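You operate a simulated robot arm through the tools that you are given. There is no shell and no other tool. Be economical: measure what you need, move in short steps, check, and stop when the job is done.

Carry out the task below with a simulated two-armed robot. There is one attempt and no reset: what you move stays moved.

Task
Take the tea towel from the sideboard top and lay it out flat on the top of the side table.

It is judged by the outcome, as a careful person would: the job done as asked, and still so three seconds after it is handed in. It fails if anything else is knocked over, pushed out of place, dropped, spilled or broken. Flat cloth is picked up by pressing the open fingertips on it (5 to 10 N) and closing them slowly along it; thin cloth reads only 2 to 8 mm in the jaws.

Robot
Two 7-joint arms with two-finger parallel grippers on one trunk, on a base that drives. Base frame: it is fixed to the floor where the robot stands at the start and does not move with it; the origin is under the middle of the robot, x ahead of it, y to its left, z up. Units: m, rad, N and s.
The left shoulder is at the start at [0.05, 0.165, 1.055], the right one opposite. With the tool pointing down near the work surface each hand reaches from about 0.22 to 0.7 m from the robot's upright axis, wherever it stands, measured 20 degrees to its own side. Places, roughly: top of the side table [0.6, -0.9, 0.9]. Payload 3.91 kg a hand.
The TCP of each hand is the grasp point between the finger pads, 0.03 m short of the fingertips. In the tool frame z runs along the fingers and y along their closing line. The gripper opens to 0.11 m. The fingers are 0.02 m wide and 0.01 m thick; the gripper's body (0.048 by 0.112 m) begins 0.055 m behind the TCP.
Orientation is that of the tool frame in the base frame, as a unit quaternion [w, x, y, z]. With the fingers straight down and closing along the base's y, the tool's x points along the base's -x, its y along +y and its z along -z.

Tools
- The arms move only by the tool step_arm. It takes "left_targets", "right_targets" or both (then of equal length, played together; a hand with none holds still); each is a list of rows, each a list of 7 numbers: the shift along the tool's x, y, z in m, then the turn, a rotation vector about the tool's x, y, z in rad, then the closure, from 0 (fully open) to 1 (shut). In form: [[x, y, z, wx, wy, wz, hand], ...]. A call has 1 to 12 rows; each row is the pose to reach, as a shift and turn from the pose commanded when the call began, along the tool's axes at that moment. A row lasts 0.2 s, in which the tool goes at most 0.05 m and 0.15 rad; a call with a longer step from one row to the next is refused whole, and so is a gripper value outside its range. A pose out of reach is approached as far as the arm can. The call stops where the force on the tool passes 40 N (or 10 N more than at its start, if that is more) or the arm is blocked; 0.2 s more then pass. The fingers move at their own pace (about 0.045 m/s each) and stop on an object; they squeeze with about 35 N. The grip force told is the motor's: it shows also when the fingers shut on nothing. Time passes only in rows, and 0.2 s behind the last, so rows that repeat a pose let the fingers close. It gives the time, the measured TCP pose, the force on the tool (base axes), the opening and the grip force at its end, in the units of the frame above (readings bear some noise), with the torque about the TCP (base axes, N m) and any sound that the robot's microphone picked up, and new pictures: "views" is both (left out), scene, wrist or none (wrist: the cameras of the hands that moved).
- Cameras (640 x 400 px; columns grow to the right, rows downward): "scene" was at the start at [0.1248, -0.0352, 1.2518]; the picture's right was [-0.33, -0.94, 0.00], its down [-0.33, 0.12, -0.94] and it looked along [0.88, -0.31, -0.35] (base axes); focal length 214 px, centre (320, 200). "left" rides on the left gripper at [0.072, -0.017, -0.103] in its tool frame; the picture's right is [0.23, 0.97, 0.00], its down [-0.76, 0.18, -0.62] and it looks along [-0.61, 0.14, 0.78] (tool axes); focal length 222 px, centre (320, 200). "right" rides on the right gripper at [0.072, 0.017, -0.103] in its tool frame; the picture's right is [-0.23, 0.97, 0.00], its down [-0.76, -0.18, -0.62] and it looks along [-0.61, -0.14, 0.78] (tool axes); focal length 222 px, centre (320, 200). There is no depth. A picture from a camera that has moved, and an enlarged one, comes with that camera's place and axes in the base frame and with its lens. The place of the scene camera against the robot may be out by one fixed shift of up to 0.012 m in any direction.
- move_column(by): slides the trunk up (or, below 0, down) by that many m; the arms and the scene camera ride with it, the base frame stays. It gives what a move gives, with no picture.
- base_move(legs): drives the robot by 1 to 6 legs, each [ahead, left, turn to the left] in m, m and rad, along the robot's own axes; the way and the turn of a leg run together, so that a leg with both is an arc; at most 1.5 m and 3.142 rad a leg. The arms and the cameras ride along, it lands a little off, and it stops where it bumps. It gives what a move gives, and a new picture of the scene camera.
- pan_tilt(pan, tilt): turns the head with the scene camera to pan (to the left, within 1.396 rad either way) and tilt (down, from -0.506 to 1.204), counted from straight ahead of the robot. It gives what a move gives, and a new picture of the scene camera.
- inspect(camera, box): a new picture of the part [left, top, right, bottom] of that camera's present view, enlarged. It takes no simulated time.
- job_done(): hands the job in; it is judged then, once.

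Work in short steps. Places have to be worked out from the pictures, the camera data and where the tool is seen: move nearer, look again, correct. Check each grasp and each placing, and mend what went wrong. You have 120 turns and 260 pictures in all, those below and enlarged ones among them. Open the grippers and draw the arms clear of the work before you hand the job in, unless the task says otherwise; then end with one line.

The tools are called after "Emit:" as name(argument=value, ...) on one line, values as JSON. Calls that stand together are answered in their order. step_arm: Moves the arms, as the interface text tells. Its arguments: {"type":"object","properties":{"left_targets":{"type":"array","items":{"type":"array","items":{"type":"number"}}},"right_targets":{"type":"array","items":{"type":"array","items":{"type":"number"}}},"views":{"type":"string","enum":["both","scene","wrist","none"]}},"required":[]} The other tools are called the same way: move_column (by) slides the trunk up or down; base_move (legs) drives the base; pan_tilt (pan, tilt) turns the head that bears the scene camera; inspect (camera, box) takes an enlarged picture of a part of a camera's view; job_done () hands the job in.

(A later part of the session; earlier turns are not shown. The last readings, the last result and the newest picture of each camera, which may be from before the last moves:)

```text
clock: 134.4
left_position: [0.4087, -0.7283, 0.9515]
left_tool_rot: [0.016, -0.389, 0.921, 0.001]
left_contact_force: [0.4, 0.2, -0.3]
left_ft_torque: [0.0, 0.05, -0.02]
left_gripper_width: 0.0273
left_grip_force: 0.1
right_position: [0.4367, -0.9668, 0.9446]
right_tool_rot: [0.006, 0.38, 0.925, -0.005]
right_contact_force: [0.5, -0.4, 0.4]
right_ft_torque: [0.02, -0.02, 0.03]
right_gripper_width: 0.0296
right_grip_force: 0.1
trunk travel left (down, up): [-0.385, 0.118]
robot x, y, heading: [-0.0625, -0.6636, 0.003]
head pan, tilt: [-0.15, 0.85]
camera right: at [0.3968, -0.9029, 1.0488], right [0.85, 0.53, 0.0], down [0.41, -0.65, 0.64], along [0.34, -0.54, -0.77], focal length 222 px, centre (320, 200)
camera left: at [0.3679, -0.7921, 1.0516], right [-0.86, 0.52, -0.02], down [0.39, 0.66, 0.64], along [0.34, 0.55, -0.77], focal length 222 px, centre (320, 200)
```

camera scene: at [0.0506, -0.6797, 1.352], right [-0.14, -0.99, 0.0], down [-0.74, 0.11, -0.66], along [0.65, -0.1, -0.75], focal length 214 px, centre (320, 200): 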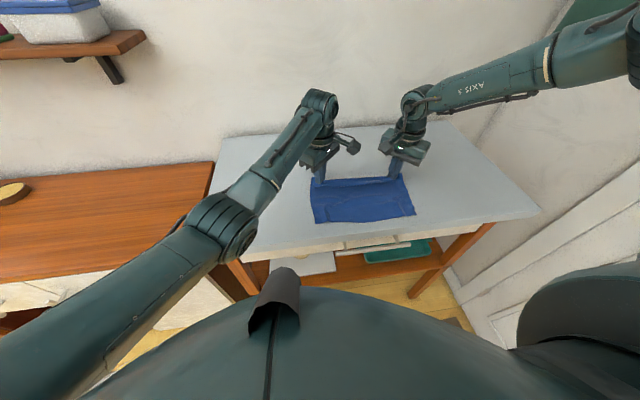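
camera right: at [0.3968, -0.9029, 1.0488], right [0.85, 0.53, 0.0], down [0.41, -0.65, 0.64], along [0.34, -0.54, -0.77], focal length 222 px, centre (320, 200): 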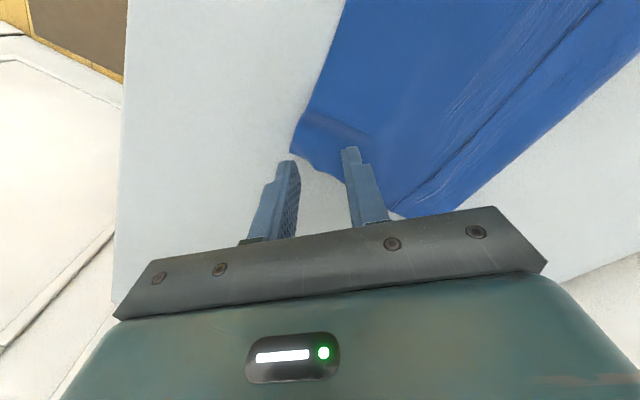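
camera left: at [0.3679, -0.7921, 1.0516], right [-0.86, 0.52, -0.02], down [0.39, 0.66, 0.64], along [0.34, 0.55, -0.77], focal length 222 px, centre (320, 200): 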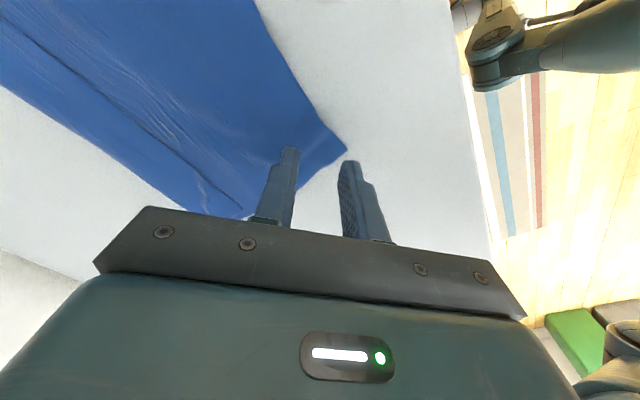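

Outer fingertips are right at the corner tips. I shift both about 1 cm inward along the diagonal and descend to just above contact.

Emit:
step_arm(left_targets=[[0, -0.01, 0, 0, 0, 0, 0.75], [0, -0.01, 0.016, 0, 0, 0, 0.75]], right_targets=[[0, 0.011, 0, 0, 0, 0, 0.73], [0, 0.011, 0.009, 0, 0, 0, 0.73]], views="none")

Emit:
move_column(by=-0.004)

```text
clock: 135.0
left_position: [0.4162, -0.7343, 0.9343]
left_tool_rot: [0.016, -0.389, 0.921, 0.001]
left_contact_force: [0.1, 0.3, -0.2]
left_ft_torque: [0.0, -0.01, -0.01]
left_gripper_width: 0.0278
left_grip_force: 0.1
right_position: [0.4464, -0.9576, 0.9364]
right_tool_rot: [0.007, 0.381, 0.925, -0.004]
right_contact_force: [-0.1, 0.4, -0.1]
right_ft_torque: [-0.05, -0.02, 0.02]
right_gripper_width: 0.0296
right_grip_force: 0.0
trunk travel left (down, up): [-0.385, 0.118]
robot x, y, heading: [-0.0622, -0.6644, 0.003]
head pan, tilt: [-0.15, 0.85]
```

```text
clock: 135.5
left_position: [0.4153, -0.7346, 0.9318]
left_tool_rot: [0.018, -0.389, 0.921, 0.001]
left_contact_force: [1.2, 1.5, 10.2]
left_ft_torque: [0.13, 0.14, -0.01]
left_gripper_width: 0.0277
left_grip_force: 0.7
right_position: [0.4447, -0.9579, 0.9327]
right_tool_rot: [0.008, 0.381, 0.925, -0.005]
right_contact_force: [-0.5, 0.1, 0.3]
right_ft_torque: [0.01, -0.01, 0.0]
right_gripper_width: 0.0298
right_grip_force: 0.1
trunk travel left (down, up): [-0.381, 0.122]
robot x, y, heading: [-0.0674, -0.6627, 0.006]
head pan, tilt: [-0.15, 0.85]
```

Left is at 10 N. I press the right 3 mm more and close both slowly.

Emit:
step_arm(left_targets=[[0, 0, 0, 0, 0, 0, 0.75], [0, 0, 0, 0, 0, 0, 0.78], [0, 0, 0, 0, 0, 0, 0.81], [0, 0, 0, 0, 0, 0, 0.84], [0, 0, 0, 0, 0, 0, 0.87], [0, 0, 0, 0, 0, 0, 0.9], [0, 0, 0, 0, 0, 0, 0.93], [0, 0, 0, 0, 0, 0, 0.96], [0, 0, 0, 0, 0, 0, 1], [0, 0, 0, 0, 0, 0, 1], [0, 0, 0, 0, 0, 0, 1]], right_targets=[[0, 0, 0.003, 0, 0, 0, 0.73], [0, 0, 0.0032, 0, 0, 0, 0.76], [0, 0, 0.0032, 0, 0, 0, 0.79], [0, 0, 0.0032, 0, 0, 0, 0.82], [0, 0, 0.0032, 0, 0, 0, 0.85], [0, 0, 0.0032, 0, 0, 0, 0.88], [0, 0, 0.0032, 0, 0, 0, 0.91], [0, 0, 0.0032, 0, 0, 0, 0.95], [0, 0, 0.0032, 0, 0, 0, 1], [0, 0, 0.0032, 0, 0, 0, 1], [0, 0, 0.0032, 0, 0, 0, 1]], views="none")

```text
clock: 137.9
left_position: [0.4142, -0.7335, 0.9308]
left_tool_rot: [0.018, -0.389, 0.921, 0.002]
left_contact_force: [0.8, -2.1, 9.8]
left_ft_torque: [0.0, 0.07, 0.0]
left_gripper_width: 0.0013
left_grip_force: 34.9
right_position: [0.4447, -0.9569, 0.9317]
right_tool_rot: [0.01, 0.381, 0.925, -0.004]
right_contact_force: [-1.3, -1.5, 21.4]
right_ft_torque: [0.02, 0.23, 0.04]
right_gripper_width: 0.0024
right_grip_force: 34.7
trunk travel left (down, up): [-0.381, 0.122]
robot x, y, heading: [-0.0655, -0.662, 0.007]
head pan, tilt: [-0.15, 0.85]
```

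Widths 1.3 and 2.4 mm. I lift with trunk and arms and check.

Emit:
move_column(by=0.12)

Emit:
step_arm(left_targets=[[0, 0, -0.04, 0, 0, 0, 1], [0, 0, -0.08, 0, 0, 0, 1], [0, 0, -0.12, 0, 0, 0, 1], [0, 0, -0.16, 0, 0, 0, 1], [0, 0, -0.12, 0, 0, 0, 1], [0, 0, -0.16, 0, 0, 0, 1], [0, 0, -0.12, 0, 0, 0, 1], [0, 0, -0.16, 0, 0, 0, 1], [0, 0, -0.16, 0, 0, 0, 1]], right_targets=[[0, 0, -0.04, 0, 0, 0, 1], [0, 0, -0.08, 0, 0, 0, 1], [0, 0, -0.12, 0, 0, 0, 1], [0, 0, -0.16, 0, 0, 0, 1], [0, 0, -0.12, 0, 0, 0, 1], [0, 0, -0.16, 0, 0, 0, 1], [0, 0, -0.12, 0, 0, 0, 1], [0, 0, -0.16, 0, 0, 0, 1], [0, 0, -0.16, 0, 0, 0, 1]], views="none")

Emit:
inspect(camera="scene", box=[250, 60, 450, 185])

```text
clock: 139.4
left_position: [0.4151, -0.7352, 1.0491]
left_tool_rot: [0.016, -0.389, 0.921, 0.001]
left_contact_force: [0.3, -1.5, 0.3]
left_ft_torque: [-0.01, 0.02, 0.04]
left_gripper_width: 0.001
left_grip_force: 34.8
right_position: [0.4456, -0.958, 1.0493]
right_tool_rot: [0.007, 0.381, 0.925, -0.005]
right_contact_force: [-0.2, 1.5, -1.6]
right_ft_torque: [0.03, 0.0, 0.01]
right_gripper_width: 0.0023
right_grip_force: 34.8
trunk travel left (down, up): [-0.501, 0.002]
robot x, y, heading: [-0.0634, -0.663, 0.005]
head pan, tilt: [-0.15, 0.85]
```

```text
clock: 141.4
left_position: [0.4109, -0.7395, 1.209]
left_tool_rot: [0.015, -0.389, 0.921, 0.001]
left_contact_force: [0.6, -0.6, 0.7]
left_ft_torque: [-0.01, 0.02, -0.02]
left_gripper_width: 0.0012
left_grip_force: 34.6
right_position: [0.4497, -0.9531, 1.206]
right_tool_rot: [0.007, 0.381, 0.924, -0.005]
right_contact_force: [0.0, 0.3, 0.1]
right_ft_torque: [0.01, 0.04, 0.03]
right_gripper_width: 0.0021
right_grip_force: 34.7
trunk travel left (down, up): [-0.501, 0.002]
robot x, y, heading: [-0.0632, -0.6667, 0.005]
head pan, tilt: [-0.15, 0.85]
```

```text
3.20 times, centred on (350, 122) of scene
camera zoom: at [0.0517, -0.68, 1.4348], right [-0.14, -0.99, 0.0], down [-0.74, 0.11, -0.66], along [0.65, -0.1, -0.75], focal length 686 px, centre (224, 448)
```

zoom: 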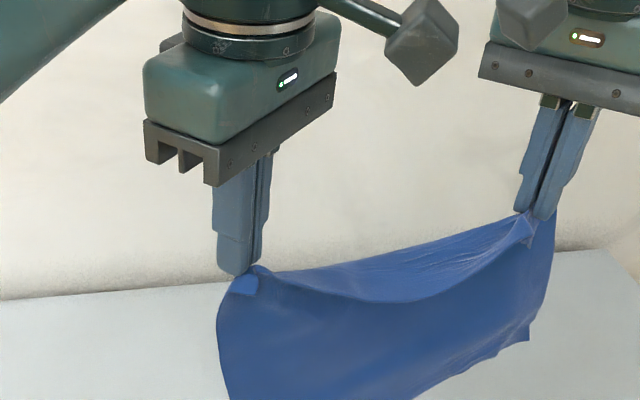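

Both corners hold and the towel hangs open. I align the hands, tilt the fingertips towards the robot so the lip falls to the far side, and back away from the table.

Emit:
step_arm(left_targets=[[0, 0, 0, -0.08, 0.083, 0, 1], [0, 0, 0, -0.16, 0.166, 0, 1], [0, 0, 0, -0.245, 0.25, 0, 1], [0, 0, 0, -0.3, 0.31, 0, 1]], right_targets=[[0.008, -0.008, 0, 0.08, 0.083, 0, 1], [0.017, -0.016, 0, 0.16, 0.166, 0, 1], [0.025, -0.0245, 0, 0.245, 0.25, 0, 1], [0.025, -0.0245, 0, 0.3, 0.31, 0, 1]], views="none")

Emit:
base_move(legs=[[-0.2, 0, -0.004]])

Emit:
inspect(camera="scene", box=[250, 60, 450, 185])

```text
clock: 142.4
left_position: [0.412, -0.7373, 1.2094]
left_tool_rot: [-0.185, -0.382, 0.902, 0.078]
left_contact_force: [-1.1, -0.2, 0.1]
left_ft_torque: [-0.02, 0.0, 0.01]
left_gripper_width: 0.0009
left_grip_force: 34.9
right_position: [0.4113, -0.9566, 1.2076]
right_tool_rot: [-0.193, 0.374, 0.903, -0.084]
right_contact_force: [-0.4, 0.5, -0.4]
right_ft_torque: [0.05, -0.02, 0.0]
right_gripper_width: 0.0023
right_grip_force: 35.6
trunk travel left (down, up): [-0.501, 0.002]
robot x, y, heading: [-0.0646, -0.6689, 0.006]
head pan, tilt: [-0.15, 0.85]
```

```text
clock: 144.0
left_position: [0.2147, -0.7377, 1.2082]
left_tool_rot: [-0.183, -0.382, 0.902, 0.078]
left_contact_force: [-0.5, 0.3, 0.2]
left_ft_torque: [0.03, -0.02, -0.01]
left_gripper_width: 0.0011
left_grip_force: 34.4
right_position: [0.2138, -0.9565, 1.2068]
right_tool_rot: [-0.192, 0.373, 0.904, -0.084]
right_contact_force: [-0.6, -0.4, -0.4]
right_ft_torque: [-0.01, -0.05, -0.01]
right_gripper_width: 0.0023
right_grip_force: 34.5
trunk travel left (down, up): [-0.501, 0.002]
robot x, y, heading: [-0.2612, -0.6684, 0.006]
head pan, tilt: [-0.15, 0.85]
camera scene: at [-0.1466, -0.6806, 1.4351], right [-0.14, -0.99, 0.0], down [-0.74, 0.11, -0.66], along [0.65, -0.1, -0.75], focal length 214 px, centre (320, 200)
```

scene: 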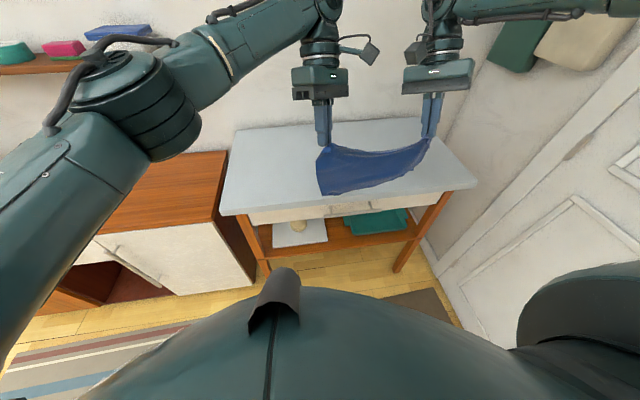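

```text
3.20 times, centred on (350, 122) of scene
camera zoom: at [-0.1466, -0.6806, 1.4351], right [-0.14, -0.99, 0.0], down [-0.74, 0.11, -0.66], along [0.65, -0.1, -0.75], focal length 686 px, centre (224, 448)
```

zoom: 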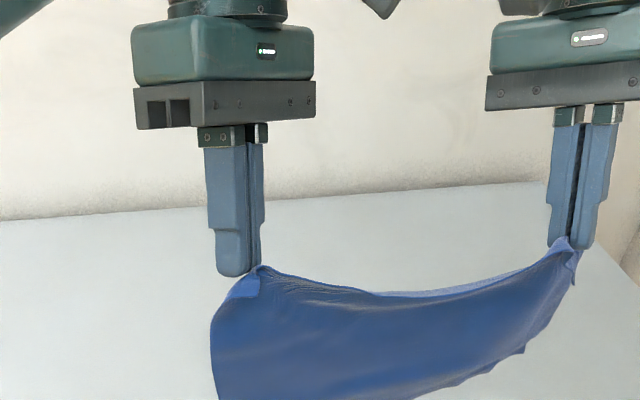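

Now the lip falls on the far side, as hoped. I tighten the edge slightly and lower in front of the table.

Emit:
step_arm(left_targets=[[-0.0109, -0.0083, 0.0322, 0, 0, 0, 1], [-0.0218, -0.0167, 0.0644, 0, 0, 0, 1], [-0.0327, -0.025, 0.0965, 0, 0, 0, 1], [-0.0436, -0.0333, 0.1287, 0, 0, 0, 1]], right_targets=[[-0.0114, 0.0088, 0.0319, 0, 0, 0, 1], [-0.0228, 0.0177, 0.0639, 0, 0, 0, 1], [-0.0342, 0.0265, 0.0958, 0, 0, 0, 1], [-0.0456, 0.0353, 0.1277, 0, 0, 0, 1]], views="none")

Emit:
move_column(by=-0.105)

Emit:
inspect(camera="scene", box=[240, 110, 460, 247])

```text
clock: 145.0
left_position: [0.2138, -0.7296, 1.0672]
left_tool_rot: [-0.185, -0.383, 0.902, 0.078]
left_contact_force: [0.4, -5.5, -0.9]
left_ft_torque: [-0.17, 0.01, 0.11]
left_gripper_width: 0.0015
left_grip_force: 35.0
right_position: [0.2173, -0.9645, 1.069]
right_tool_rot: [-0.192, 0.374, 0.904, -0.083]
right_contact_force: [-0.4, 5.9, -0.3]
right_ft_torque: [0.17, -0.05, -0.14]
right_gripper_width: 0.0022
right_grip_force: 34.6
trunk travel left (down, up): [-0.501, 0.002]
robot x, y, heading: [-0.259, -0.6685, 0.007]
head pan, tilt: [-0.15, 0.85]
```

```text
clock: 146.3
left_position: [0.2129, -0.7293, 0.9643]
left_tool_rot: [-0.184, -0.382, 0.902, 0.078]
left_contact_force: [0.6, -7.0, -0.8]
left_ft_torque: [-0.17, -0.02, 0.15]
left_gripper_width: 0.0012
left_grip_force: 34.9
right_position: [0.2167, -0.9653, 0.9642]
right_tool_rot: [-0.192, 0.374, 0.904, -0.083]
right_contact_force: [-0.3, 6.9, -0.6]
right_ft_torque: [0.2, -0.01, -0.15]
right_gripper_width: 0.0021
right_grip_force: 35.1
trunk travel left (down, up): [-0.396, 0.107]
robot x, y, heading: [-0.2622, -0.6658, 0.002]
head pan, tilt: [-0.15, 0.85]
```

```text
2.91 times, centred on (350, 178) of scene
camera zoom: at [-0.1462, -0.6805, 1.3301], right [-0.14, -0.99, 0.0], down [-0.74, 0.11, -0.66], along [0.65, -0.1, -0.75], focal length 624 px, centre (233, 262)
```

zoom: 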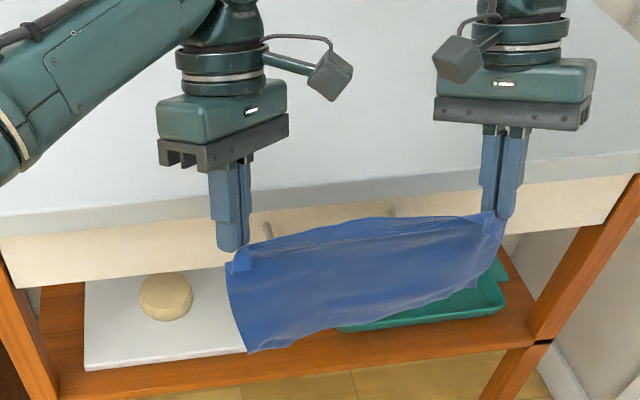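

Hanging in front with the lip on the far side. I pull forward over the edge.

Emit:
base_move(legs=[[0.12, 0, 0]])

Emit:
inspect(camera="scene", box=[240, 110, 460, 247])

```text
clock: 147.6
left_position: [0.3338, -0.7271, 0.9618]
left_tool_rot: [-0.185, -0.385, 0.901, 0.078]
left_contact_force: [0.2, -6.6, 0.1]
left_ft_torque: [-0.18, 0.0, 0.13]
left_gripper_width: 0.0012
left_grip_force: 34.8
right_position: [0.3385, -0.963, 0.9636]
right_tool_rot: [-0.192, 0.371, 0.905, -0.085]
right_contact_force: [0.2, 6.1, -1.1]
right_ft_torque: [0.21, 0.04, -0.12]
right_gripper_width: 0.0021
right_grip_force: 34.9
trunk travel left (down, up): [-0.396, 0.107]
robot x, y, heading: [-0.1384, -0.6629, 0.006]
head pan, tilt: [-0.15, 0.85]
camera scene: at [-0.0249, -0.6794, 1.33], right [-0.14, -0.99, 0.0], down [-0.74, 0.11, -0.66], along [0.65, -0.09, -0.75], focal length 214 px, centre (320, 200)
```

scene: 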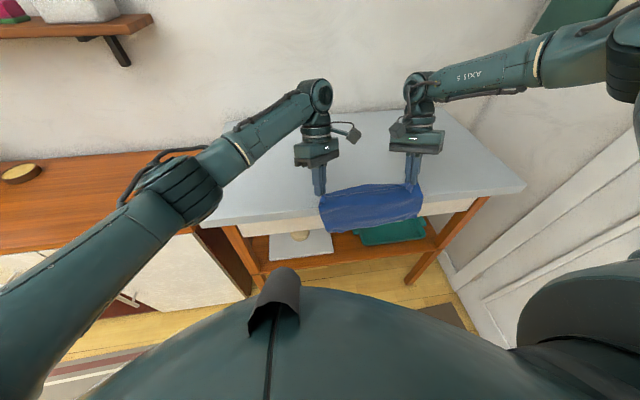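

```text
2.91 times, centred on (350, 178) of scene
camera zoom: at [-0.0249, -0.6794, 1.33], right [-0.14, -0.99, 0.0], down [-0.74, 0.11, -0.66], along [0.65, -0.09, -0.75], focal length 624 px, centre (233, 262)
```

zoom: 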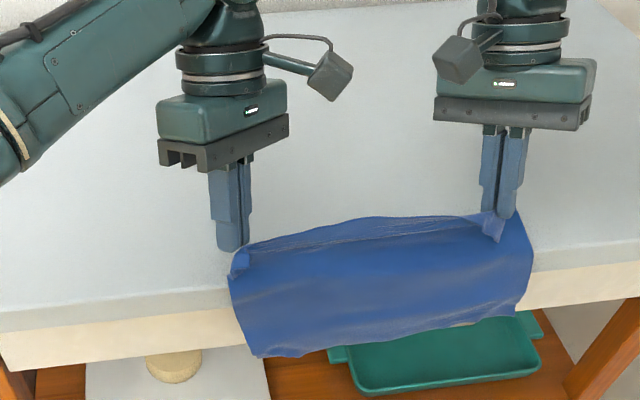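

Good. Another 10 cm forward.

Emit:
base_move(legs=[[0.1, 0, -0.004]])

Emit:
inspect(camera="scene", box=[260, 130, 440, 242])

```text
clock: 148.7
left_position: [0.432, -0.7293, 0.9626]
left_tool_rot: [-0.185, -0.381, 0.902, 0.079]
left_contact_force: [0.7, -6.3, -0.7]
left_ft_torque: [-0.19, 0.01, 0.14]
left_gripper_width: 0.001
left_grip_force: 35.1
right_position: [0.4358, -0.9655, 0.9635]
right_tool_rot: [-0.193, 0.375, 0.903, -0.083]
right_contact_force: [-0.6, 6.3, -0.6]
right_ft_torque: [0.16, 0.01, -0.13]
right_gripper_width: 0.002
right_grip_force: 35.1
trunk travel left (down, up): [-0.396, 0.107]
robot x, y, heading: [-0.0422, -0.6649, 0.008]
head pan, tilt: [-0.15, 0.85]
camera scene: at [0.0737, -0.6795, 1.33], right [-0.15, -0.99, 0.0], down [-0.74, 0.11, -0.66], along [0.65, -0.1, -0.75], focal length 214 px, centre (320, 200)
```

scene: 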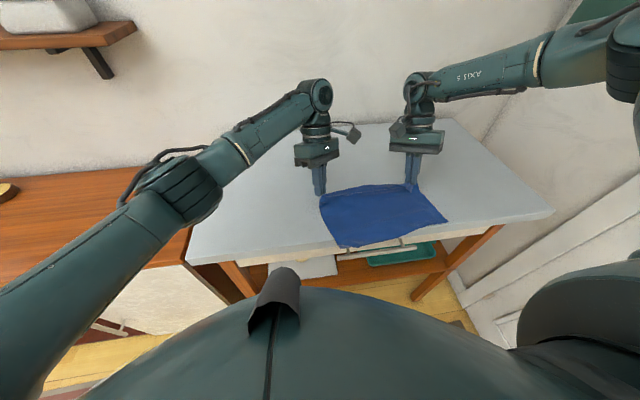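

```text
3.56 times, centred on (350, 186) of scene
camera zoom: at [0.0737, -0.6795, 1.33], right [-0.15, -0.99, 0.0], down [-0.74, 0.11, -0.66], along [0.65, -0.1, -0.75], focal length 763 px, centre (213, 250)
```

zoom: 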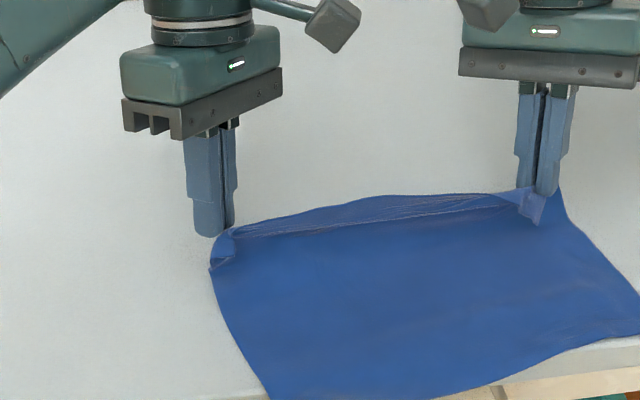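

Superb: flat, full size, and the far lip now turns the right way. I continue 6 cm forward with the arms while returning to upright and slightly lower.

Emit:
step_arm(left_targets=[[-0.0085, -0.0087, -0.0019, 0.06, -0.062, 0, 1], [-0.017, -0.0175, -0.0038, 0.12, -0.124, 0, 1], [-0.0255, -0.0262, -0.0058, 0.18, -0.186, 0, 1], [-0.034, -0.035, -0.0077, 0.24, -0.248, 0, 1], [-0.0425, -0.0437, -0.0096, 0.3, -0.31, 0, 1]], right_targets=[[-0.0086, 0.0086, -0.0022, -0.06, -0.062, 0, 1], [-0.0172, 0.0172, -0.0044, -0.12, -0.124, 0, 1], [-0.0258, 0.0259, -0.0065, -0.18, -0.186, 0, 1], [-0.0344, 0.0345, -0.0087, -0.24, -0.248, 0, 1], [-0.043, 0.0431, -0.0109, -0.3, -0.31, 0, 1]], views="none")

Emit:
inspect(camera="scene", box=[260, 130, 460, 255])

```text
clock: 149.9
left_position: [0.4919, -0.7282, 0.9496]
left_tool_rot: [0.016, -0.387, 0.922, 0.0]
left_contact_force: [0.9, -6.9, 0.4]
left_ft_torque: [-0.23, 0.0, 0.04]
left_gripper_width: 0.0011
left_grip_force: 35.2
right_position: [0.497, -0.9651, 0.9495]
right_tool_rot: [0.008, 0.381, 0.924, -0.004]
right_contact_force: [0.1, 7.3, 0.0]
right_ft_torque: [0.21, 0.01, -0.07]
right_gripper_width: 0.0023
right_grip_force: 35.4
trunk travel left (down, up): [-0.396, 0.107]
robot x, y, heading: [-0.0403, -0.6667, 0.003]
head pan, tilt: [-0.15, 0.85]
```

```text
3.20 times, centred on (360, 192) of scene
camera zoom: at [0.0727, -0.6794, 1.3301], right [-0.15, -0.99, 0.0], down [-0.74, 0.11, -0.66], along [0.65, -0.1, -0.75], focal length 686 px, centre (192, 224)
```

zoom: 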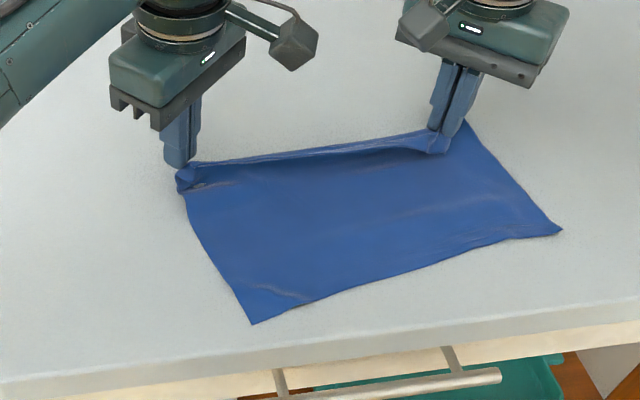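

The towel is fully on the table, flat, with only a ~1 cm lip at the held edge. I lower to the surface, open gently, and lift away.

Emit:
move_column(by=-0.013)

Emit:
step_arm(left_targets=[[0, 0, 0, 0, 0, 0, 0.92], [0, 0, 0, 0, 0, 0, 0.84], [0, 0, -0.01, 0, 0, 0, 0.84], [0, 0, -0.05, 0, 0, 0, 0.84], [0, 0, -0.09, 0, 0, 0, 0.84], [0, 0, -0.13, 0, 0, 0, 0.84]], right_targets=[[0, 0, 0, 0, 0, 0, 0.92], [0, 0, 0, 0, 0, 0, 0.84], [0, 0, -0.01, 0, 0, 0, 0.84], [0, 0, -0.05, 0, 0, 0, 0.84], [0, 0, -0.09, 0, 0, 0, 0.84], [0, 0, -0.13, 0, 0, 0, 0.84]], views="none")

Emit:
inspect(camera="scene", box=[280, 140, 440, 240])

```text
clock: 150.5
left_position: [0.491, -0.7278, 0.9358]
left_tool_rot: [0.017, -0.388, 0.922, 0.0]
left_contact_force: [0.0, -6.7, 1.0]
left_ft_torque: [-0.26, 0.0, 0.09]
left_gripper_width: 0.0013
left_grip_force: 35.2
right_position: [0.4956, -0.9653, 0.9365]
right_tool_rot: [0.008, 0.382, 0.924, -0.004]
right_contact_force: [-1.0, 6.8, -1.0]
right_ft_torque: [0.22, 0.05, -0.01]
right_gripper_width: 0.0021
right_grip_force: 34.9
trunk travel left (down, up): [-0.383, 0.12]
robot x, y, heading: [-0.0428, -0.6634, -0.001]
head pan, tilt: [-0.15, 0.85]
```

```text
clock: 151.9
left_position: [0.4911, -0.7286, 1.0646]
left_tool_rot: [0.015, -0.387, 0.922, 0.0]
left_contact_force: [-0.7, 0.1, -0.5]
left_ft_torque: [0.02, -0.01, 0.03]
left_gripper_width: 0.0177
left_grip_force: 0.1
right_position: [0.4956, -0.9663, 1.0685]
right_tool_rot: [0.007, 0.381, 0.924, -0.005]
right_contact_force: [-0.6, -0.1, 0.6]
right_ft_torque: [0.02, -0.02, 0.0]
right_gripper_width: 0.0174
right_grip_force: 0.0
trunk travel left (down, up): [-0.383, 0.12]
robot x, y, heading: [-0.0429, -0.6659, 0.004]
head pan, tilt: [-0.15, 0.85]
```

```text
4.00 times, centred on (360, 190) of scene
camera zoom: at [0.0718, -0.6792, 1.3171], right [-0.15, -0.99, 0.0], down [-0.74, 0.11, -0.66], along [0.65, -0.1, -0.75], focal length 858 px, centre (160, 240)
```

zoom: 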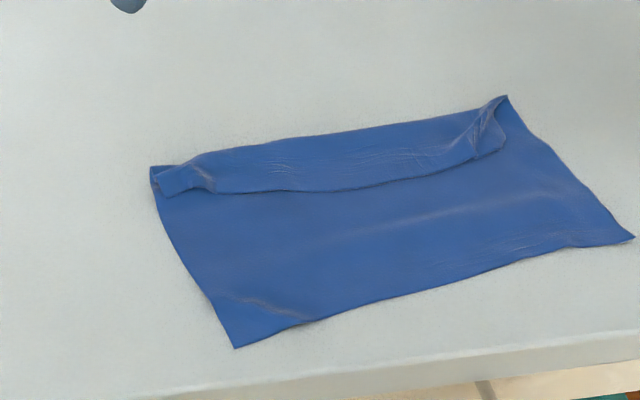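

On coming upright the lip flopped back towards the robot. While tilted it had lain correctly, so the fix is to repeat the edge-pull and release while still tilted, then slide the sheet forward. I reposition the base and hover over the near corners (about (0.333, −0.753) and (0.378, −1.028)).

Emit:
base_move(legs=[[-0.06, -0.05, 0]])

Emit:
step_arm(left_targets=[[0.0118, 0.0151, 0.02, 0, 0, 0, 0.75], [0.0235, 0.0302, 0.04, 0, 0, 0, 0.75], [0.0353, 0.0452, 0.065, 0, 0, 0, 0.75], [0.047, 0.0603, 0.09, 0, 0, 0, 0.75]], right_targets=[[0.0092, -0.0056, 0.02, 0, 0, 0, 0.73], [0.0184, -0.0112, 0.04, 0, 0, 0, 0.73], [0.0276, -0.0167, 0.065, 0, 0, 0, 0.73], [0.0368, -0.0223, 0.09, 0, 0, 0, 0.73]], views="wrist")

```text
clock: 153.0
left_position: [0.4314, -0.7826, 1.0655]
left_tool_rot: [0.016, -0.387, 0.922, 0.001]
left_contact_force: [0.3, 0.3, 0.3]
left_ft_torque: [0.02, -0.03, 0.01]
left_gripper_width: 0.0173
left_grip_force: 0.0
right_position: [0.4367, -1.0201, 1.067]
right_tool_rot: [0.008, 0.383, 0.924, -0.005]
right_contact_force: [-0.8, 0.4, -0.7]
right_ft_torque: [0.01, 0.01, 0.03]
right_gripper_width: 0.0176
right_grip_force: 0.0
trunk travel left (down, up): [-0.383, 0.12]
robot x, y, heading: [-0.1046, -0.715, -0.001]
head pan, tilt: [-0.15, 0.85]
camera scene: at [0.0125, -0.7314, 1.3172], right [-0.15, -0.99, 0.0], down [-0.74, 0.11, -0.66], along [0.65, -0.1, -0.75], focal length 214 px, centre (320, 200)
```

scene: 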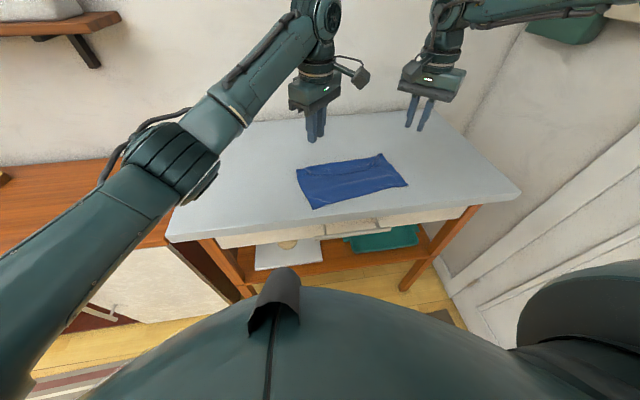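

```text
clock: 154.0
left_position: [0.3565, -0.7738, 0.9719]
left_tool_rot: [0.016, -0.387, 0.922, 0.001]
left_contact_force: [0.0, 0.5, 0.4]
left_ft_torque: [0.0, 0.0, 0.04]
left_gripper_width: 0.0275
left_grip_force: 0.1
right_position: [0.397, -1.0094, 0.9755]
right_tool_rot: [0.008, 0.384, 0.923, -0.004]
right_contact_force: [-0.8, -0.3, -0.5]
right_ft_torque: [-0.02, -0.01, -0.01]
right_gripper_width: 0.0297
right_grip_force: 0.0
trunk travel left (down, up): [-0.383, 0.12]
robot x, y, heading: [-0.0991, -0.7153, 0.001]
head pan, tilt: [-0.15, 0.85]
camera right: at [0.357, -0.9453, 1.0788], right [0.85, 0.53, 0.0], down [0.4, -0.66, 0.64], along [0.34, -0.54, -0.77], focal length 222 px, centre (320, 200)
camera left: at [0.3134, -0.8386, 1.0733], right [-0.85, 0.52, -0.02], down [0.39, 0.66, 0.64], along [0.35, 0.54, -0.77], focal length 222 px, centre (320, 200)
```

right: 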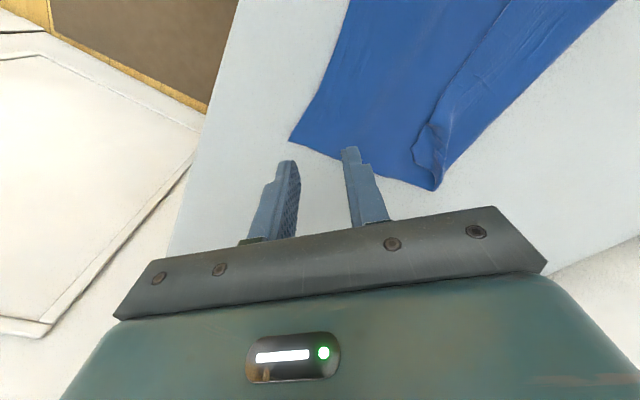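
left: 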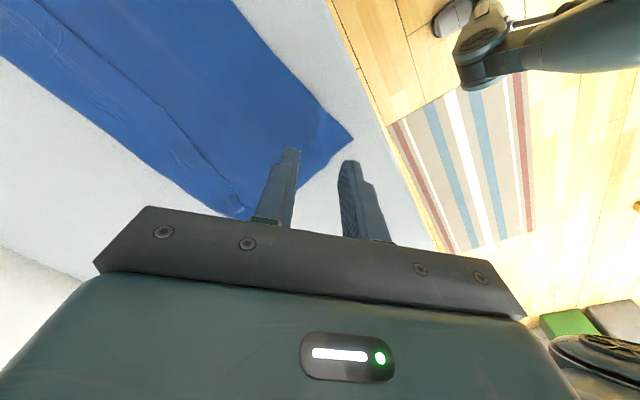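

Predicted positions match. I descend to contact and press.

Emit:
step_arm(left_targets=[[0, 0, 0.018, 0, 0, 0, 0.75], [0, 0, 0.034, 0, 0, 0, 0.75], [0, 0, 0.038, 0, 0, 0, 0.75]], right_targets=[[0, 0.002, 0.018, 0, 0, 0, 0.73], [0, 0.002, 0.036, 0, 0, 0, 0.73], [0, 0.002, 0.042, 0, 0, 0, 0.73]], views="none")

Emit:
move_column(by=-0.003)

```text
clock: 154.8
left_position: [0.3599, -0.7717, 0.9333]
left_tool_rot: [0.016, -0.387, 0.922, 0.001]
left_contact_force: [0.3, 0.4, 1.2]
left_ft_torque: [-0.02, -0.01, 0.02]
left_gripper_width: 0.0276
left_grip_force: 0.0
right_position: [0.4002, -1.0083, 0.9345]
right_tool_rot: [0.008, 0.384, 0.923, -0.004]
right_contact_force: [-1.5, 0.2, 0.7]
right_ft_torque: [0.05, 0.0, 0.0]
right_gripper_width: 0.0295
right_grip_force: 0.1
trunk travel left (down, up): [-0.383, 0.12]
robot x, y, heading: [-0.1006, -0.7158, -0.002]
head pan, tilt: [-0.15, 0.85]
```

```text
clock: 155.3
left_position: [0.359, -0.7716, 0.9324]
left_tool_rot: [0.017, -0.386, 0.922, 0.0]
left_contact_force: [0.5, 0.8, 6.8]
left_ft_torque: [0.1, 0.13, -0.03]
left_gripper_width: 0.0275
left_grip_force: 0.3
right_position: [0.3991, -1.009, 0.9326]
right_tool_rot: [0.009, 0.384, 0.923, -0.005]
right_contact_force: [0.0, -0.5, 0.3]
right_ft_torque: [-0.01, 0.0, 0.01]
right_gripper_width: 0.0297
right_grip_force: 0.1
trunk travel left (down, up): [-0.38, 0.123]
robot x, y, heading: [-0.1023, -0.7179, 0.001]
head pan, tilt: [-0.15, 0.85]
```

Same state as the last successful grasp. Right presses 3 mm more and both close slowly; then I lift with the trunk.

Emit:
step_arm(left_targets=[[0, 0, 0.0004, 0, 0, 0, 0.75], [0, 0, 0.0004, 0, 0, 0, 0.78], [0, 0, 0.0004, 0, 0, 0, 0.81], [0, 0, 0.0004, 0, 0, 0, 0.84], [0, 0, 0.0004, 0, 0, 0, 0.87], [0, 0, 0.0004, 0, 0, 0, 0.9], [0, 0, 0.0004, 0, 0, 0, 0.93], [0, 0, 0.0004, 0, 0, 0, 0.96], [0, 0, 0.0004, 0, 0, 0, 1], [0, 0, 0.0004, 0, 0, 0, 1], [0, 0, 0.0004, 0, 0, 0, 1]], right_targets=[[0, 0, 0.003, 0, 0, 0, 0.73], [0, 0, 0.0032, 0, 0, 0, 0.76], [0, 0, 0.0032, 0, 0, 0, 0.79], [0, 0, 0.0032, 0, 0, 0, 0.82], [0, 0, 0.0032, 0, 0, 0, 0.85], [0, 0, 0.0032, 0, 0, 0, 0.88], [0, 0, 0.0032, 0, 0, 0, 0.91], [0, 0, 0.0032, 0, 0, 0, 0.95], [0, 0, 0.0032, 0, 0, 0, 1], [0, 0, 0.0032, 0, 0, 0, 1], [0, 0, 0.0032, 0, 0, 0, 1]], views="none")

Emit:
move_column(by=0.12)

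Emit:
inspect(camera="scene", box=[250, 110, 450, 235])

```text
clock: 157.7
left_position: [0.3568, -0.773, 0.9313]
left_tool_rot: [0.016, -0.386, 0.922, -0.001]
left_contact_force: [0.3, -4.9, 6.5]
left_ft_torque: [-0.15, 0.01, 0.03]
left_gripper_width: 0.0022
left_grip_force: 34.8
right_position: [0.3984, -1.0077, 0.9309]
right_tool_rot: [0.01, 0.384, 0.923, -0.003]
right_contact_force: [-2.2, 2.3, 30.7]
right_ft_torque: [0.12, 0.22, 0.01]
right_gripper_width: 0.0013
right_grip_force: 34.6
trunk travel left (down, up): [-0.38, 0.123]
robot x, y, heading: [-0.1009, -0.7143, 0.001]
head pan, tilt: [-0.15, 0.85]
```

```text
clock: 159.2
left_position: [0.3582, -0.772, 1.0501]
left_tool_rot: [0.015, -0.386, 0.922, 0.001]
left_contact_force: [0.4, -3.6, -0.1]
left_ft_torque: [-0.11, 0.03, 0.03]
left_gripper_width: 0.0019
left_grip_force: 34.7
right_position: [0.4002, -1.0083, 1.0461]
right_tool_rot: [0.006, 0.384, 0.923, -0.004]
right_contact_force: [-0.4, 4.2, 0.5]
right_ft_torque: [0.12, 0.0, -0.03]
right_gripper_width: 0.0013
right_grip_force: 35.2
trunk travel left (down, up): [-0.5, 0.003]
robot x, y, heading: [-0.1006, -0.7112, -0.002]
head pan, tilt: [-0.15, 0.85]
```

```text
3.20 times, centred on (350, 172) of scene
camera zoom: at [0.0133, -0.7309, 1.434], right [-0.15, -0.99, 0.0], down [-0.74, 0.11, -0.66], along [0.65, -0.1, -0.75], focal length 686 px, centre (224, 288)
```

zoom: 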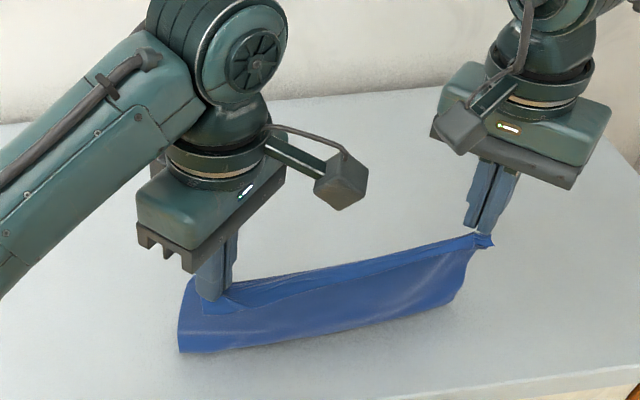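

Both hold. I raise with a small shake, align, and tilt the tips towards the robot; then back off in front of the table.

Emit:
step_arm(left_targets=[[0, 0, -0.04, 0, 0, 0, 1], [-0.003, -0.003, -0.08, -0.07, 0.07, 0, 1], [-0.006, -0.006, -0.12, -0.14, 0.144, 0, 1], [-0.009, -0.009, -0.16, -0.21, 0.216, 0, 1], [-0.012, -0.012, -0.12, -0.28, 0.288, 0, 1], [-0.0142, -0.014, -0.16, -0.35, 0.36, 0, 1], [-0.0142, -0.014, -0.12, -0.35, 0.36, 0, 1], [-0.0142, -0.014, -0.16, -0.35, 0.36, 0, 1], [-0.0142, -0.014, -0.16, -0.35, 0.36, 0, 1]], right_targets=[[0, 0, -0.04, 0, 0, 0, 1], [0.003, -0.003, -0.08, 0.07, 0.07, 0, 1], [0.006, -0.006, -0.12, 0.14, 0.144, 0, 1], [0.009, -0.009, -0.16, 0.21, 0.216, 0, 1], [0.012, -0.012, -0.12, 0.28, 0.288, 0, 1], [0.0142, -0.014, -0.16, 0.35, 0.36, 0, 1], [0.0142, -0.014, -0.12, 0.35, 0.36, 0, 1], [0.0142, -0.014, -0.16, 0.35, 0.36, 0, 1], [0.0142, -0.014, -0.16, 0.35, 0.36, 0, 1]], views="none")

Emit:
base_move(legs=[[-0.165, 0.03, 0]])

Emit:
inspect(camera="scene", box=[250, 60, 450, 185])

```text
clock: 161.2
left_position: [0.3752, -0.7755, 1.2067]
left_tool_rot: [-0.216, -0.377, 0.896, 0.093]
left_contact_force: [0.1, -0.4, 0.0]
left_ft_torque: [-0.01, 0.0, 0.01]
left_gripper_width: 0.0018
left_grip_force: 34.8
right_position: [0.3777, -1.0068, 1.204]
right_tool_rot: [-0.225, 0.373, 0.895, -0.096]
right_contact_force: [-0.3, 0.0, -1.1]
right_ft_torque: [0.0, 0.04, -0.01]
right_gripper_width: 0.0011
right_grip_force: 35.5
trunk travel left (down, up): [-0.5, 0.003]
robot x, y, heading: [-0.1007, -0.7173, 0.002]
head pan, tilt: [-0.15, 0.85]
```

```text
clock: 162.7
left_position: [0.2071, -0.7459, 1.2095]
left_tool_rot: [-0.216, -0.375, 0.897, 0.093]
left_contact_force: [0.9, -0.1, -0.2]
left_ft_torque: [-0.09, -0.03, -0.02]
left_gripper_width: 0.0015
left_grip_force: 35.1
right_position: [0.209, -0.9776, 1.2059]
right_tool_rot: [-0.224, 0.374, 0.895, -0.095]
right_contact_force: [0.0, 0.5, 0.0]
right_ft_torque: [0.02, -0.03, -0.04]
right_gripper_width: 0.0006
right_grip_force: 35.1
trunk travel left (down, up): [-0.5, 0.003]
robot x, y, heading: [-0.265, -0.6858, -0.003]
head pan, tilt: [-0.15, 0.85]
camera scene: at [-0.1533, -0.7009, 1.4341], right [-0.15, -0.99, 0.0], down [-0.74, 0.11, -0.66], along [0.65, -0.1, -0.75], focal length 214 px, centre (320, 200)
```

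scene: 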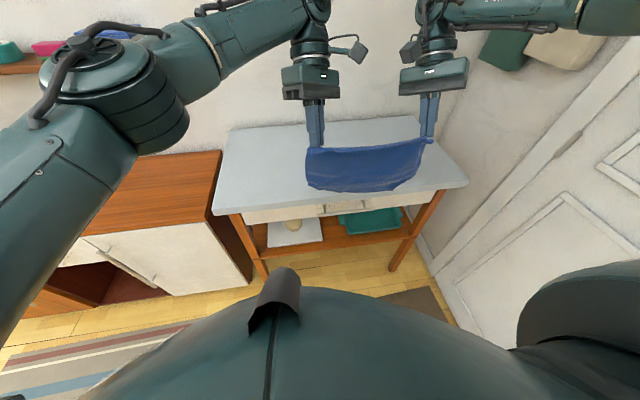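

```text
3.20 times, centred on (350, 122) of scene
camera zoom: at [-0.1533, -0.7009, 1.4341], right [-0.15, -0.99, 0.0], down [-0.74, 0.11, -0.66], along [0.65, -0.1, -0.75], focal length 686 px, centre (224, 448)
```

zoom: 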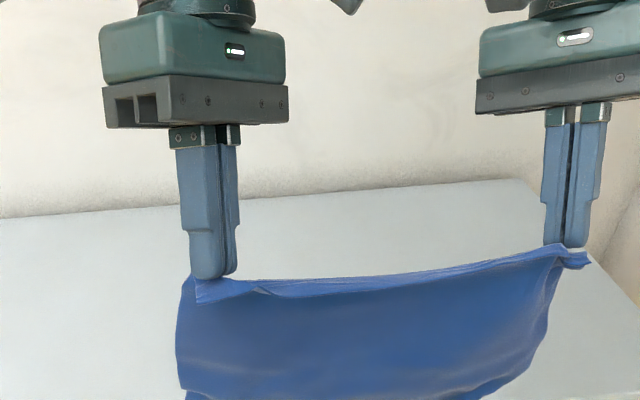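

Hanging well. I lower in front of the table, then pull 12 cm forward over the edge.

Emit:
step_arm(left_targets=[[-0.0111, -0.0115, 0.0312, 0, 0, 0, 1], [-0.0223, -0.023, 0.0623, 0, 0, 0, 1], [-0.0334, -0.0345, 0.0935, 0, 0, 0, 1], [-0.0445, -0.046, 0.1246, 0, 0, 0, 1]], right_targets=[[-0.0115, 0.0118, 0.0309, 0, 0, 0, 1], [-0.0231, 0.0236, 0.0618, 0, 0, 0, 1], [-0.0346, 0.0355, 0.0926, 0, 0, 0, 1], [-0.0462, 0.0473, 0.1235, 0, 0, 0, 1]], views="none")

Emit:
move_column(by=-0.105)

Emit:
base_move(legs=[[0.13, 0, 0]])

Emit:
inspect(camera="scene", box=[240, 110, 460, 247])

```text
clock: 163.7
left_position: [0.2083, -0.7472, 1.069]
left_tool_rot: [-0.216, -0.376, 0.896, 0.091]
left_contact_force: [-0.7, -2.5, -0.4]
left_ft_torque: [-0.07, -0.01, 0.02]
left_gripper_width: 0.0017
left_grip_force: 35.2
right_position: [0.1971, -0.9832, 1.0724]
right_tool_rot: [-0.223, 0.375, 0.895, -0.094]
right_contact_force: [0.8, 1.2, 0.0]
right_ft_torque: [0.06, -0.07, -0.03]
right_gripper_width: 0.0009
right_grip_force: 35.1
right hand out of reach, approached as far as the arm can: row 3, 4
trunk travel left (down, up): [-0.5, 0.003]
robot x, y, heading: [-0.2691, -0.6812, 0.001]
head pan, tilt: [-0.15, 0.85]
```

```text
clock: 165.0
left_position: [0.2071, -0.7461, 0.9651]
left_tool_rot: [-0.217, -0.376, 0.896, 0.091]
left_contact_force: [0.0, -2.1, 0.5]
left_ft_torque: [-0.1, 0.0, 0.05]
left_gripper_width: 0.0018
left_grip_force: 35.3
right_position: [0.1969, -0.983, 0.9678]
right_tool_rot: [-0.223, 0.374, 0.895, -0.095]
right_contact_force: [0.1, 2.5, 0.3]
right_ft_torque: [0.08, -0.02, -0.04]
right_gripper_width: 0.0011
right_grip_force: 35.2
trunk travel left (down, up): [-0.395, 0.108]
robot x, y, heading: [-0.2663, -0.683, -0.009]
head pan, tilt: [-0.15, 0.85]
```

```text
clock: 166.3
left_position: [0.3398, -0.7466, 0.9638]
left_tool_rot: [-0.216, -0.377, 0.896, 0.091]
left_contact_force: [-0.6, -1.9, 0.0]
left_ft_torque: [-0.09, -0.04, 0.02]
left_gripper_width: 0.0017
left_grip_force: 34.7
right_position: [0.3289, -0.9829, 0.9673]
right_tool_rot: [-0.223, 0.374, 0.895, -0.095]
right_contact_force: [0.2, 2.9, -0.4]
right_ft_torque: [0.07, 0.0, -0.05]
right_gripper_width: 0.001
right_grip_force: 35.7
trunk travel left (down, up): [-0.395, 0.108]
robot x, y, heading: [-0.1354, -0.6894, -0.001]
head pan, tilt: [-0.15, 0.85]
camera scene: at [-0.0198, -0.7013, 1.329], right [-0.15, -0.99, 0.0], down [-0.74, 0.11, -0.66], along [0.65, -0.1, -0.75], focal length 214 px, centre (320, 200)
```

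scene: 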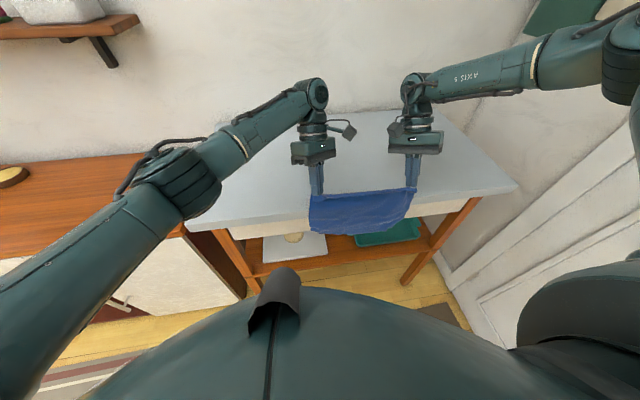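

```text
2.91 times, centred on (350, 178) of scene
camera zoom: at [-0.0198, -0.7013, 1.329], right [-0.15, -0.99, 0.0], down [-0.74, 0.11, -0.66], along [0.65, -0.1, -0.75], focal length 624 px, centre (233, 262)
```

zoom: 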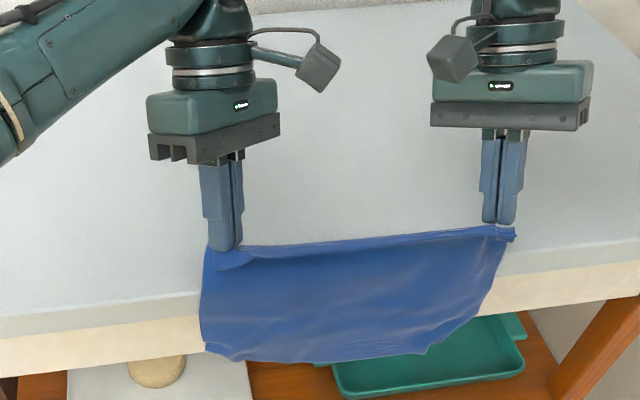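

Very clean. I pull the last 10 cm and lower towards the surface, keeping the tilt.

Emit:
base_move(legs=[[0.098, 0, 0]])

Emit:
move_column(by=-0.026)

Emit:
inspect(camera="scene", box=[250, 130, 450, 255])

```text
clock: 167.5
left_position: [0.438, -0.747, 0.9626]
left_tool_rot: [-0.217, -0.376, 0.896, 0.092]
left_contact_force: [1.0, -2.2, -0.4]
left_ft_torque: [-0.14, 0.02, 0.02]
left_gripper_width: 0.0019
left_grip_force: 34.7
right_position: [0.4269, -0.983, 0.9683]
right_tool_rot: [-0.224, 0.375, 0.895, -0.094]
right_contact_force: [0.5, 2.0, 0.5]
right_ft_torque: [0.05, -0.04, -0.03]
right_gripper_width: 0.0011
right_grip_force: 34.6
trunk travel left (down, up): [-0.395, 0.108]
robot x, y, heading: [-0.0362, -0.6841, -0.005]
head pan, tilt: [-0.15, 0.85]
camera scene: at [0.0782, -0.7017, 1.329], right [-0.15, -0.99, 0.0], down [-0.74, 0.11, -0.66], along [0.65, -0.1, -0.75], focal length 214 px, centre (320, 200)
```

scene: 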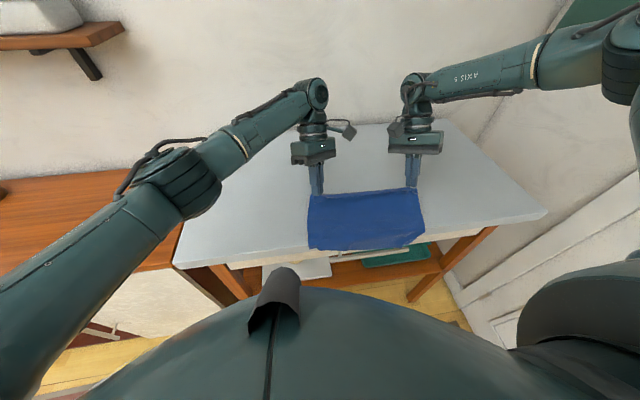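

```text
clock: 168.2
left_position: [0.4367, -0.7477, 0.9375]
left_tool_rot: [-0.216, -0.375, 0.897, 0.092]
left_contact_force: [-0.4, -2.1, 0.1]
left_ft_torque: [-0.06, -0.05, 0.03]
left_gripper_width: 0.0017
left_grip_force: 35.0
right_position: [0.4269, -0.9832, 0.9412]
right_tool_rot: [-0.223, 0.375, 0.895, -0.095]
right_contact_force: [0.6, 1.8, -0.3]
right_ft_torque: [0.06, 0.02, -0.06]
right_gripper_width: 0.0012
right_grip_force: 35.6
trunk travel left (down, up): [-0.369, 0.134]
robot x, y, heading: [-0.0348, -0.6812, 0.001]
head pan, tilt: [-0.15, 0.85]
```

```text
3.20 times, centred on (350, 192) of scene
camera zoom: at [0.077, -0.7015, 1.3031], right [-0.15, -0.99, 0.0], down [-0.74, 0.11, -0.66], along [0.65, -0.1, -0.75], focal length 686 px, centre (224, 224)
```

zoom: 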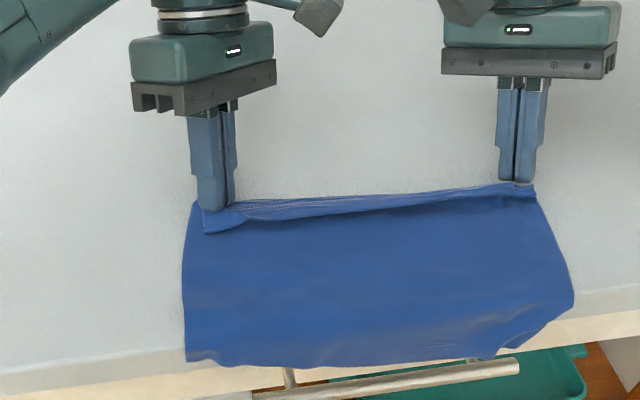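

Nearly there; a short lip remains on the near side at the left. I lift a little, tilt the left more, give a quick backward flick so the lip falls to the far side, and set down again.

Emit:
step_arm(left_targets=[[0.0052, 0.0141, -0.0267, -0.07, 0.07, 0, 1], [0.0116, 0.0207, -0.0445, -0.14, 0.142, 0, 1], [0.0366, 0.046, -0.0262, -0.21, 0.213, 0, 1], [0.0287, 0.0377, -0.004, -0.21, 0.213, 0, 1], [-0.0005, 0.0081, -0.0107, -0.21, 0.213, 0, 1], [-0.0043, 0.0042, 0, -0.21, 0.213, 0, 1]], right_targets=[[0.0056, -0.0143, -0.0264, 0, 0, 0, 1], [0.0122, -0.0211, -0.044, 0, 0, 0, 1], [0.037, -0.0463, -0.0252, 0, 0, 0, 1], [0.0288, -0.0379, -0.0032, 0, 0, 0, 1], [-0.0003, -0.0083, -0.0106, 0, 0, 0, 1], [-0.0043, -0.0042, 0, 0, 0, 0, 1]], views="none")

Emit:
inspect(camera="scene", box=[250, 130, 450, 255])

```text
clock: 169.6
left_position: [0.4167, -0.7382, 0.9467]
left_tool_rot: [-0.349, -0.358, 0.854, 0.142]
left_contact_force: [1.4, -15.7, 0.6]
left_ft_torque: [-0.37, -0.07, 0.33]
left_gripper_width: 0.0018
left_grip_force: 34.9
left hand out of reach, approached as far as the arm can: row 2, 5, 6
right_position: [0.4273, -0.9884, 0.9434]
right_tool_rot: [-0.224, 0.374, 0.895, -0.093]
right_contact_force: [-1.4, 16.3, 0.5]
right_ft_torque: [0.4, 0.01, -0.32]
right_gripper_width: 0.0012
right_grip_force: 34.7
trunk travel left (down, up): [-0.369, 0.134]
robot x, y, heading: [-0.0383, -0.6864, -0.005]
head pan, tilt: [-0.15, 0.85]
```

```text
3.20 times, centred on (350, 192) of scene
camera zoom: at [0.077, -0.7022, 1.3031], right [-0.15, -0.99, 0.0], down [-0.74, 0.12, -0.66], along [0.65, -0.1, -0.75], focal length 686 px, centre (224, 224)
```

zoom: 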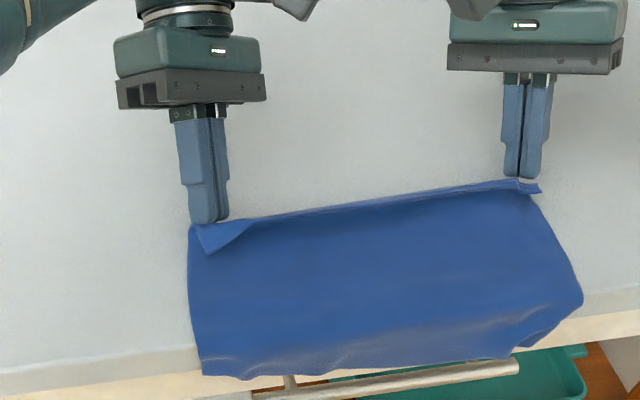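

Excellent: the far edge is now taut and straight with no lip, only tiny corner folds. I lower a touch and release while tilted, withdrawing along the fingers.

Emit:
move_column(by=-0.01)

Emit:
step_arm(left_targets=[[0, 0, 0, 0, 0, 0, 0.92], [0, 0, 0, 0, 0, 0, 0.84], [0, 0, -0.015, 0, 0, 0, 0.8], [0, 0, -0.05, 0, 0, 0, 0.8], [0, 0, -0.09, 0, 0, 0, 0.8]], right_targets=[[0, 0, 0, 0, 0, 0, 0.92], [0, 0, 0, 0, 0, 0, 0.84], [0, 0, -0.015, 0, 0, 0, 0.8], [0, 0, -0.05, 0, 0, 0, 0.8], [0, 0, -0.09, 0, 0, 0, 0.8]], views="none")

Emit:
inspect(camera="scene", box=[250, 130, 450, 255])

```text
clock: 170.2
left_position: [0.4182, -0.7369, 0.937]
left_tool_rot: [-0.348, -0.359, 0.854, 0.143]
left_contact_force: [0.6, -17.1, -0.5]
left_ft_torque: [-0.42, -0.07, 0.35]
left_gripper_width: 0.0016
left_grip_force: 34.4
right_position: [0.4287, -0.9872, 0.9325]
right_tool_rot: [-0.224, 0.374, 0.895, -0.093]
right_contact_force: [-1.0, 17.0, -0.1]
right_ft_torque: [0.44, 0.0, -0.34]
right_gripper_width: 0.0009
right_grip_force: 34.7
trunk travel left (down, up): [-0.359, 0.144]
robot x, y, heading: [-0.0381, -0.6863, -0.006]
head pan, tilt: [-0.15, 0.85]
```

```text
clock: 171.4
left_position: [0.4202, -0.7223, 0.9986]
left_tool_rot: [-0.349, -0.358, 0.854, 0.146]
left_contact_force: [-0.3, -0.1, -0.1]
left_ft_torque: [0.02, -0.01, -0.01]
left_gripper_width: 0.0219
left_grip_force: 0.2
left hand out of reach, approached as far as the arm can: row 3, 4, 5
right_position: [0.4576, -0.9922, 1.0164]
right_tool_rot: [-0.223, 0.375, 0.895, -0.094]
right_contact_force: [-0.6, 0.3, 0.3]
right_ft_torque: [0.01, 0.03, -0.01]
right_gripper_width: 0.0219
right_grip_force: 0.0
right hand out of reach, approached as far as the arm can: row 5
trunk travel left (down, up): [-0.359, 0.144]
robot x, y, heading: [-0.0355, -0.6875, -0.002]
head pan, tilt: [-0.15, 0.85]
```

```text
3.20 times, centred on (350, 192) of scene
camera zoom: at [0.0772, -0.7014, 1.293], right [-0.15, -0.99, 0.0], down [-0.74, 0.11, -0.66], along [0.65, -0.1, -0.75], focal length 686 px, centre (224, 224)
```

zoom: 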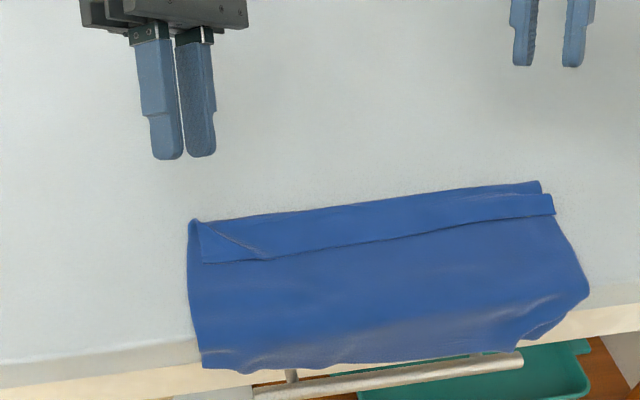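

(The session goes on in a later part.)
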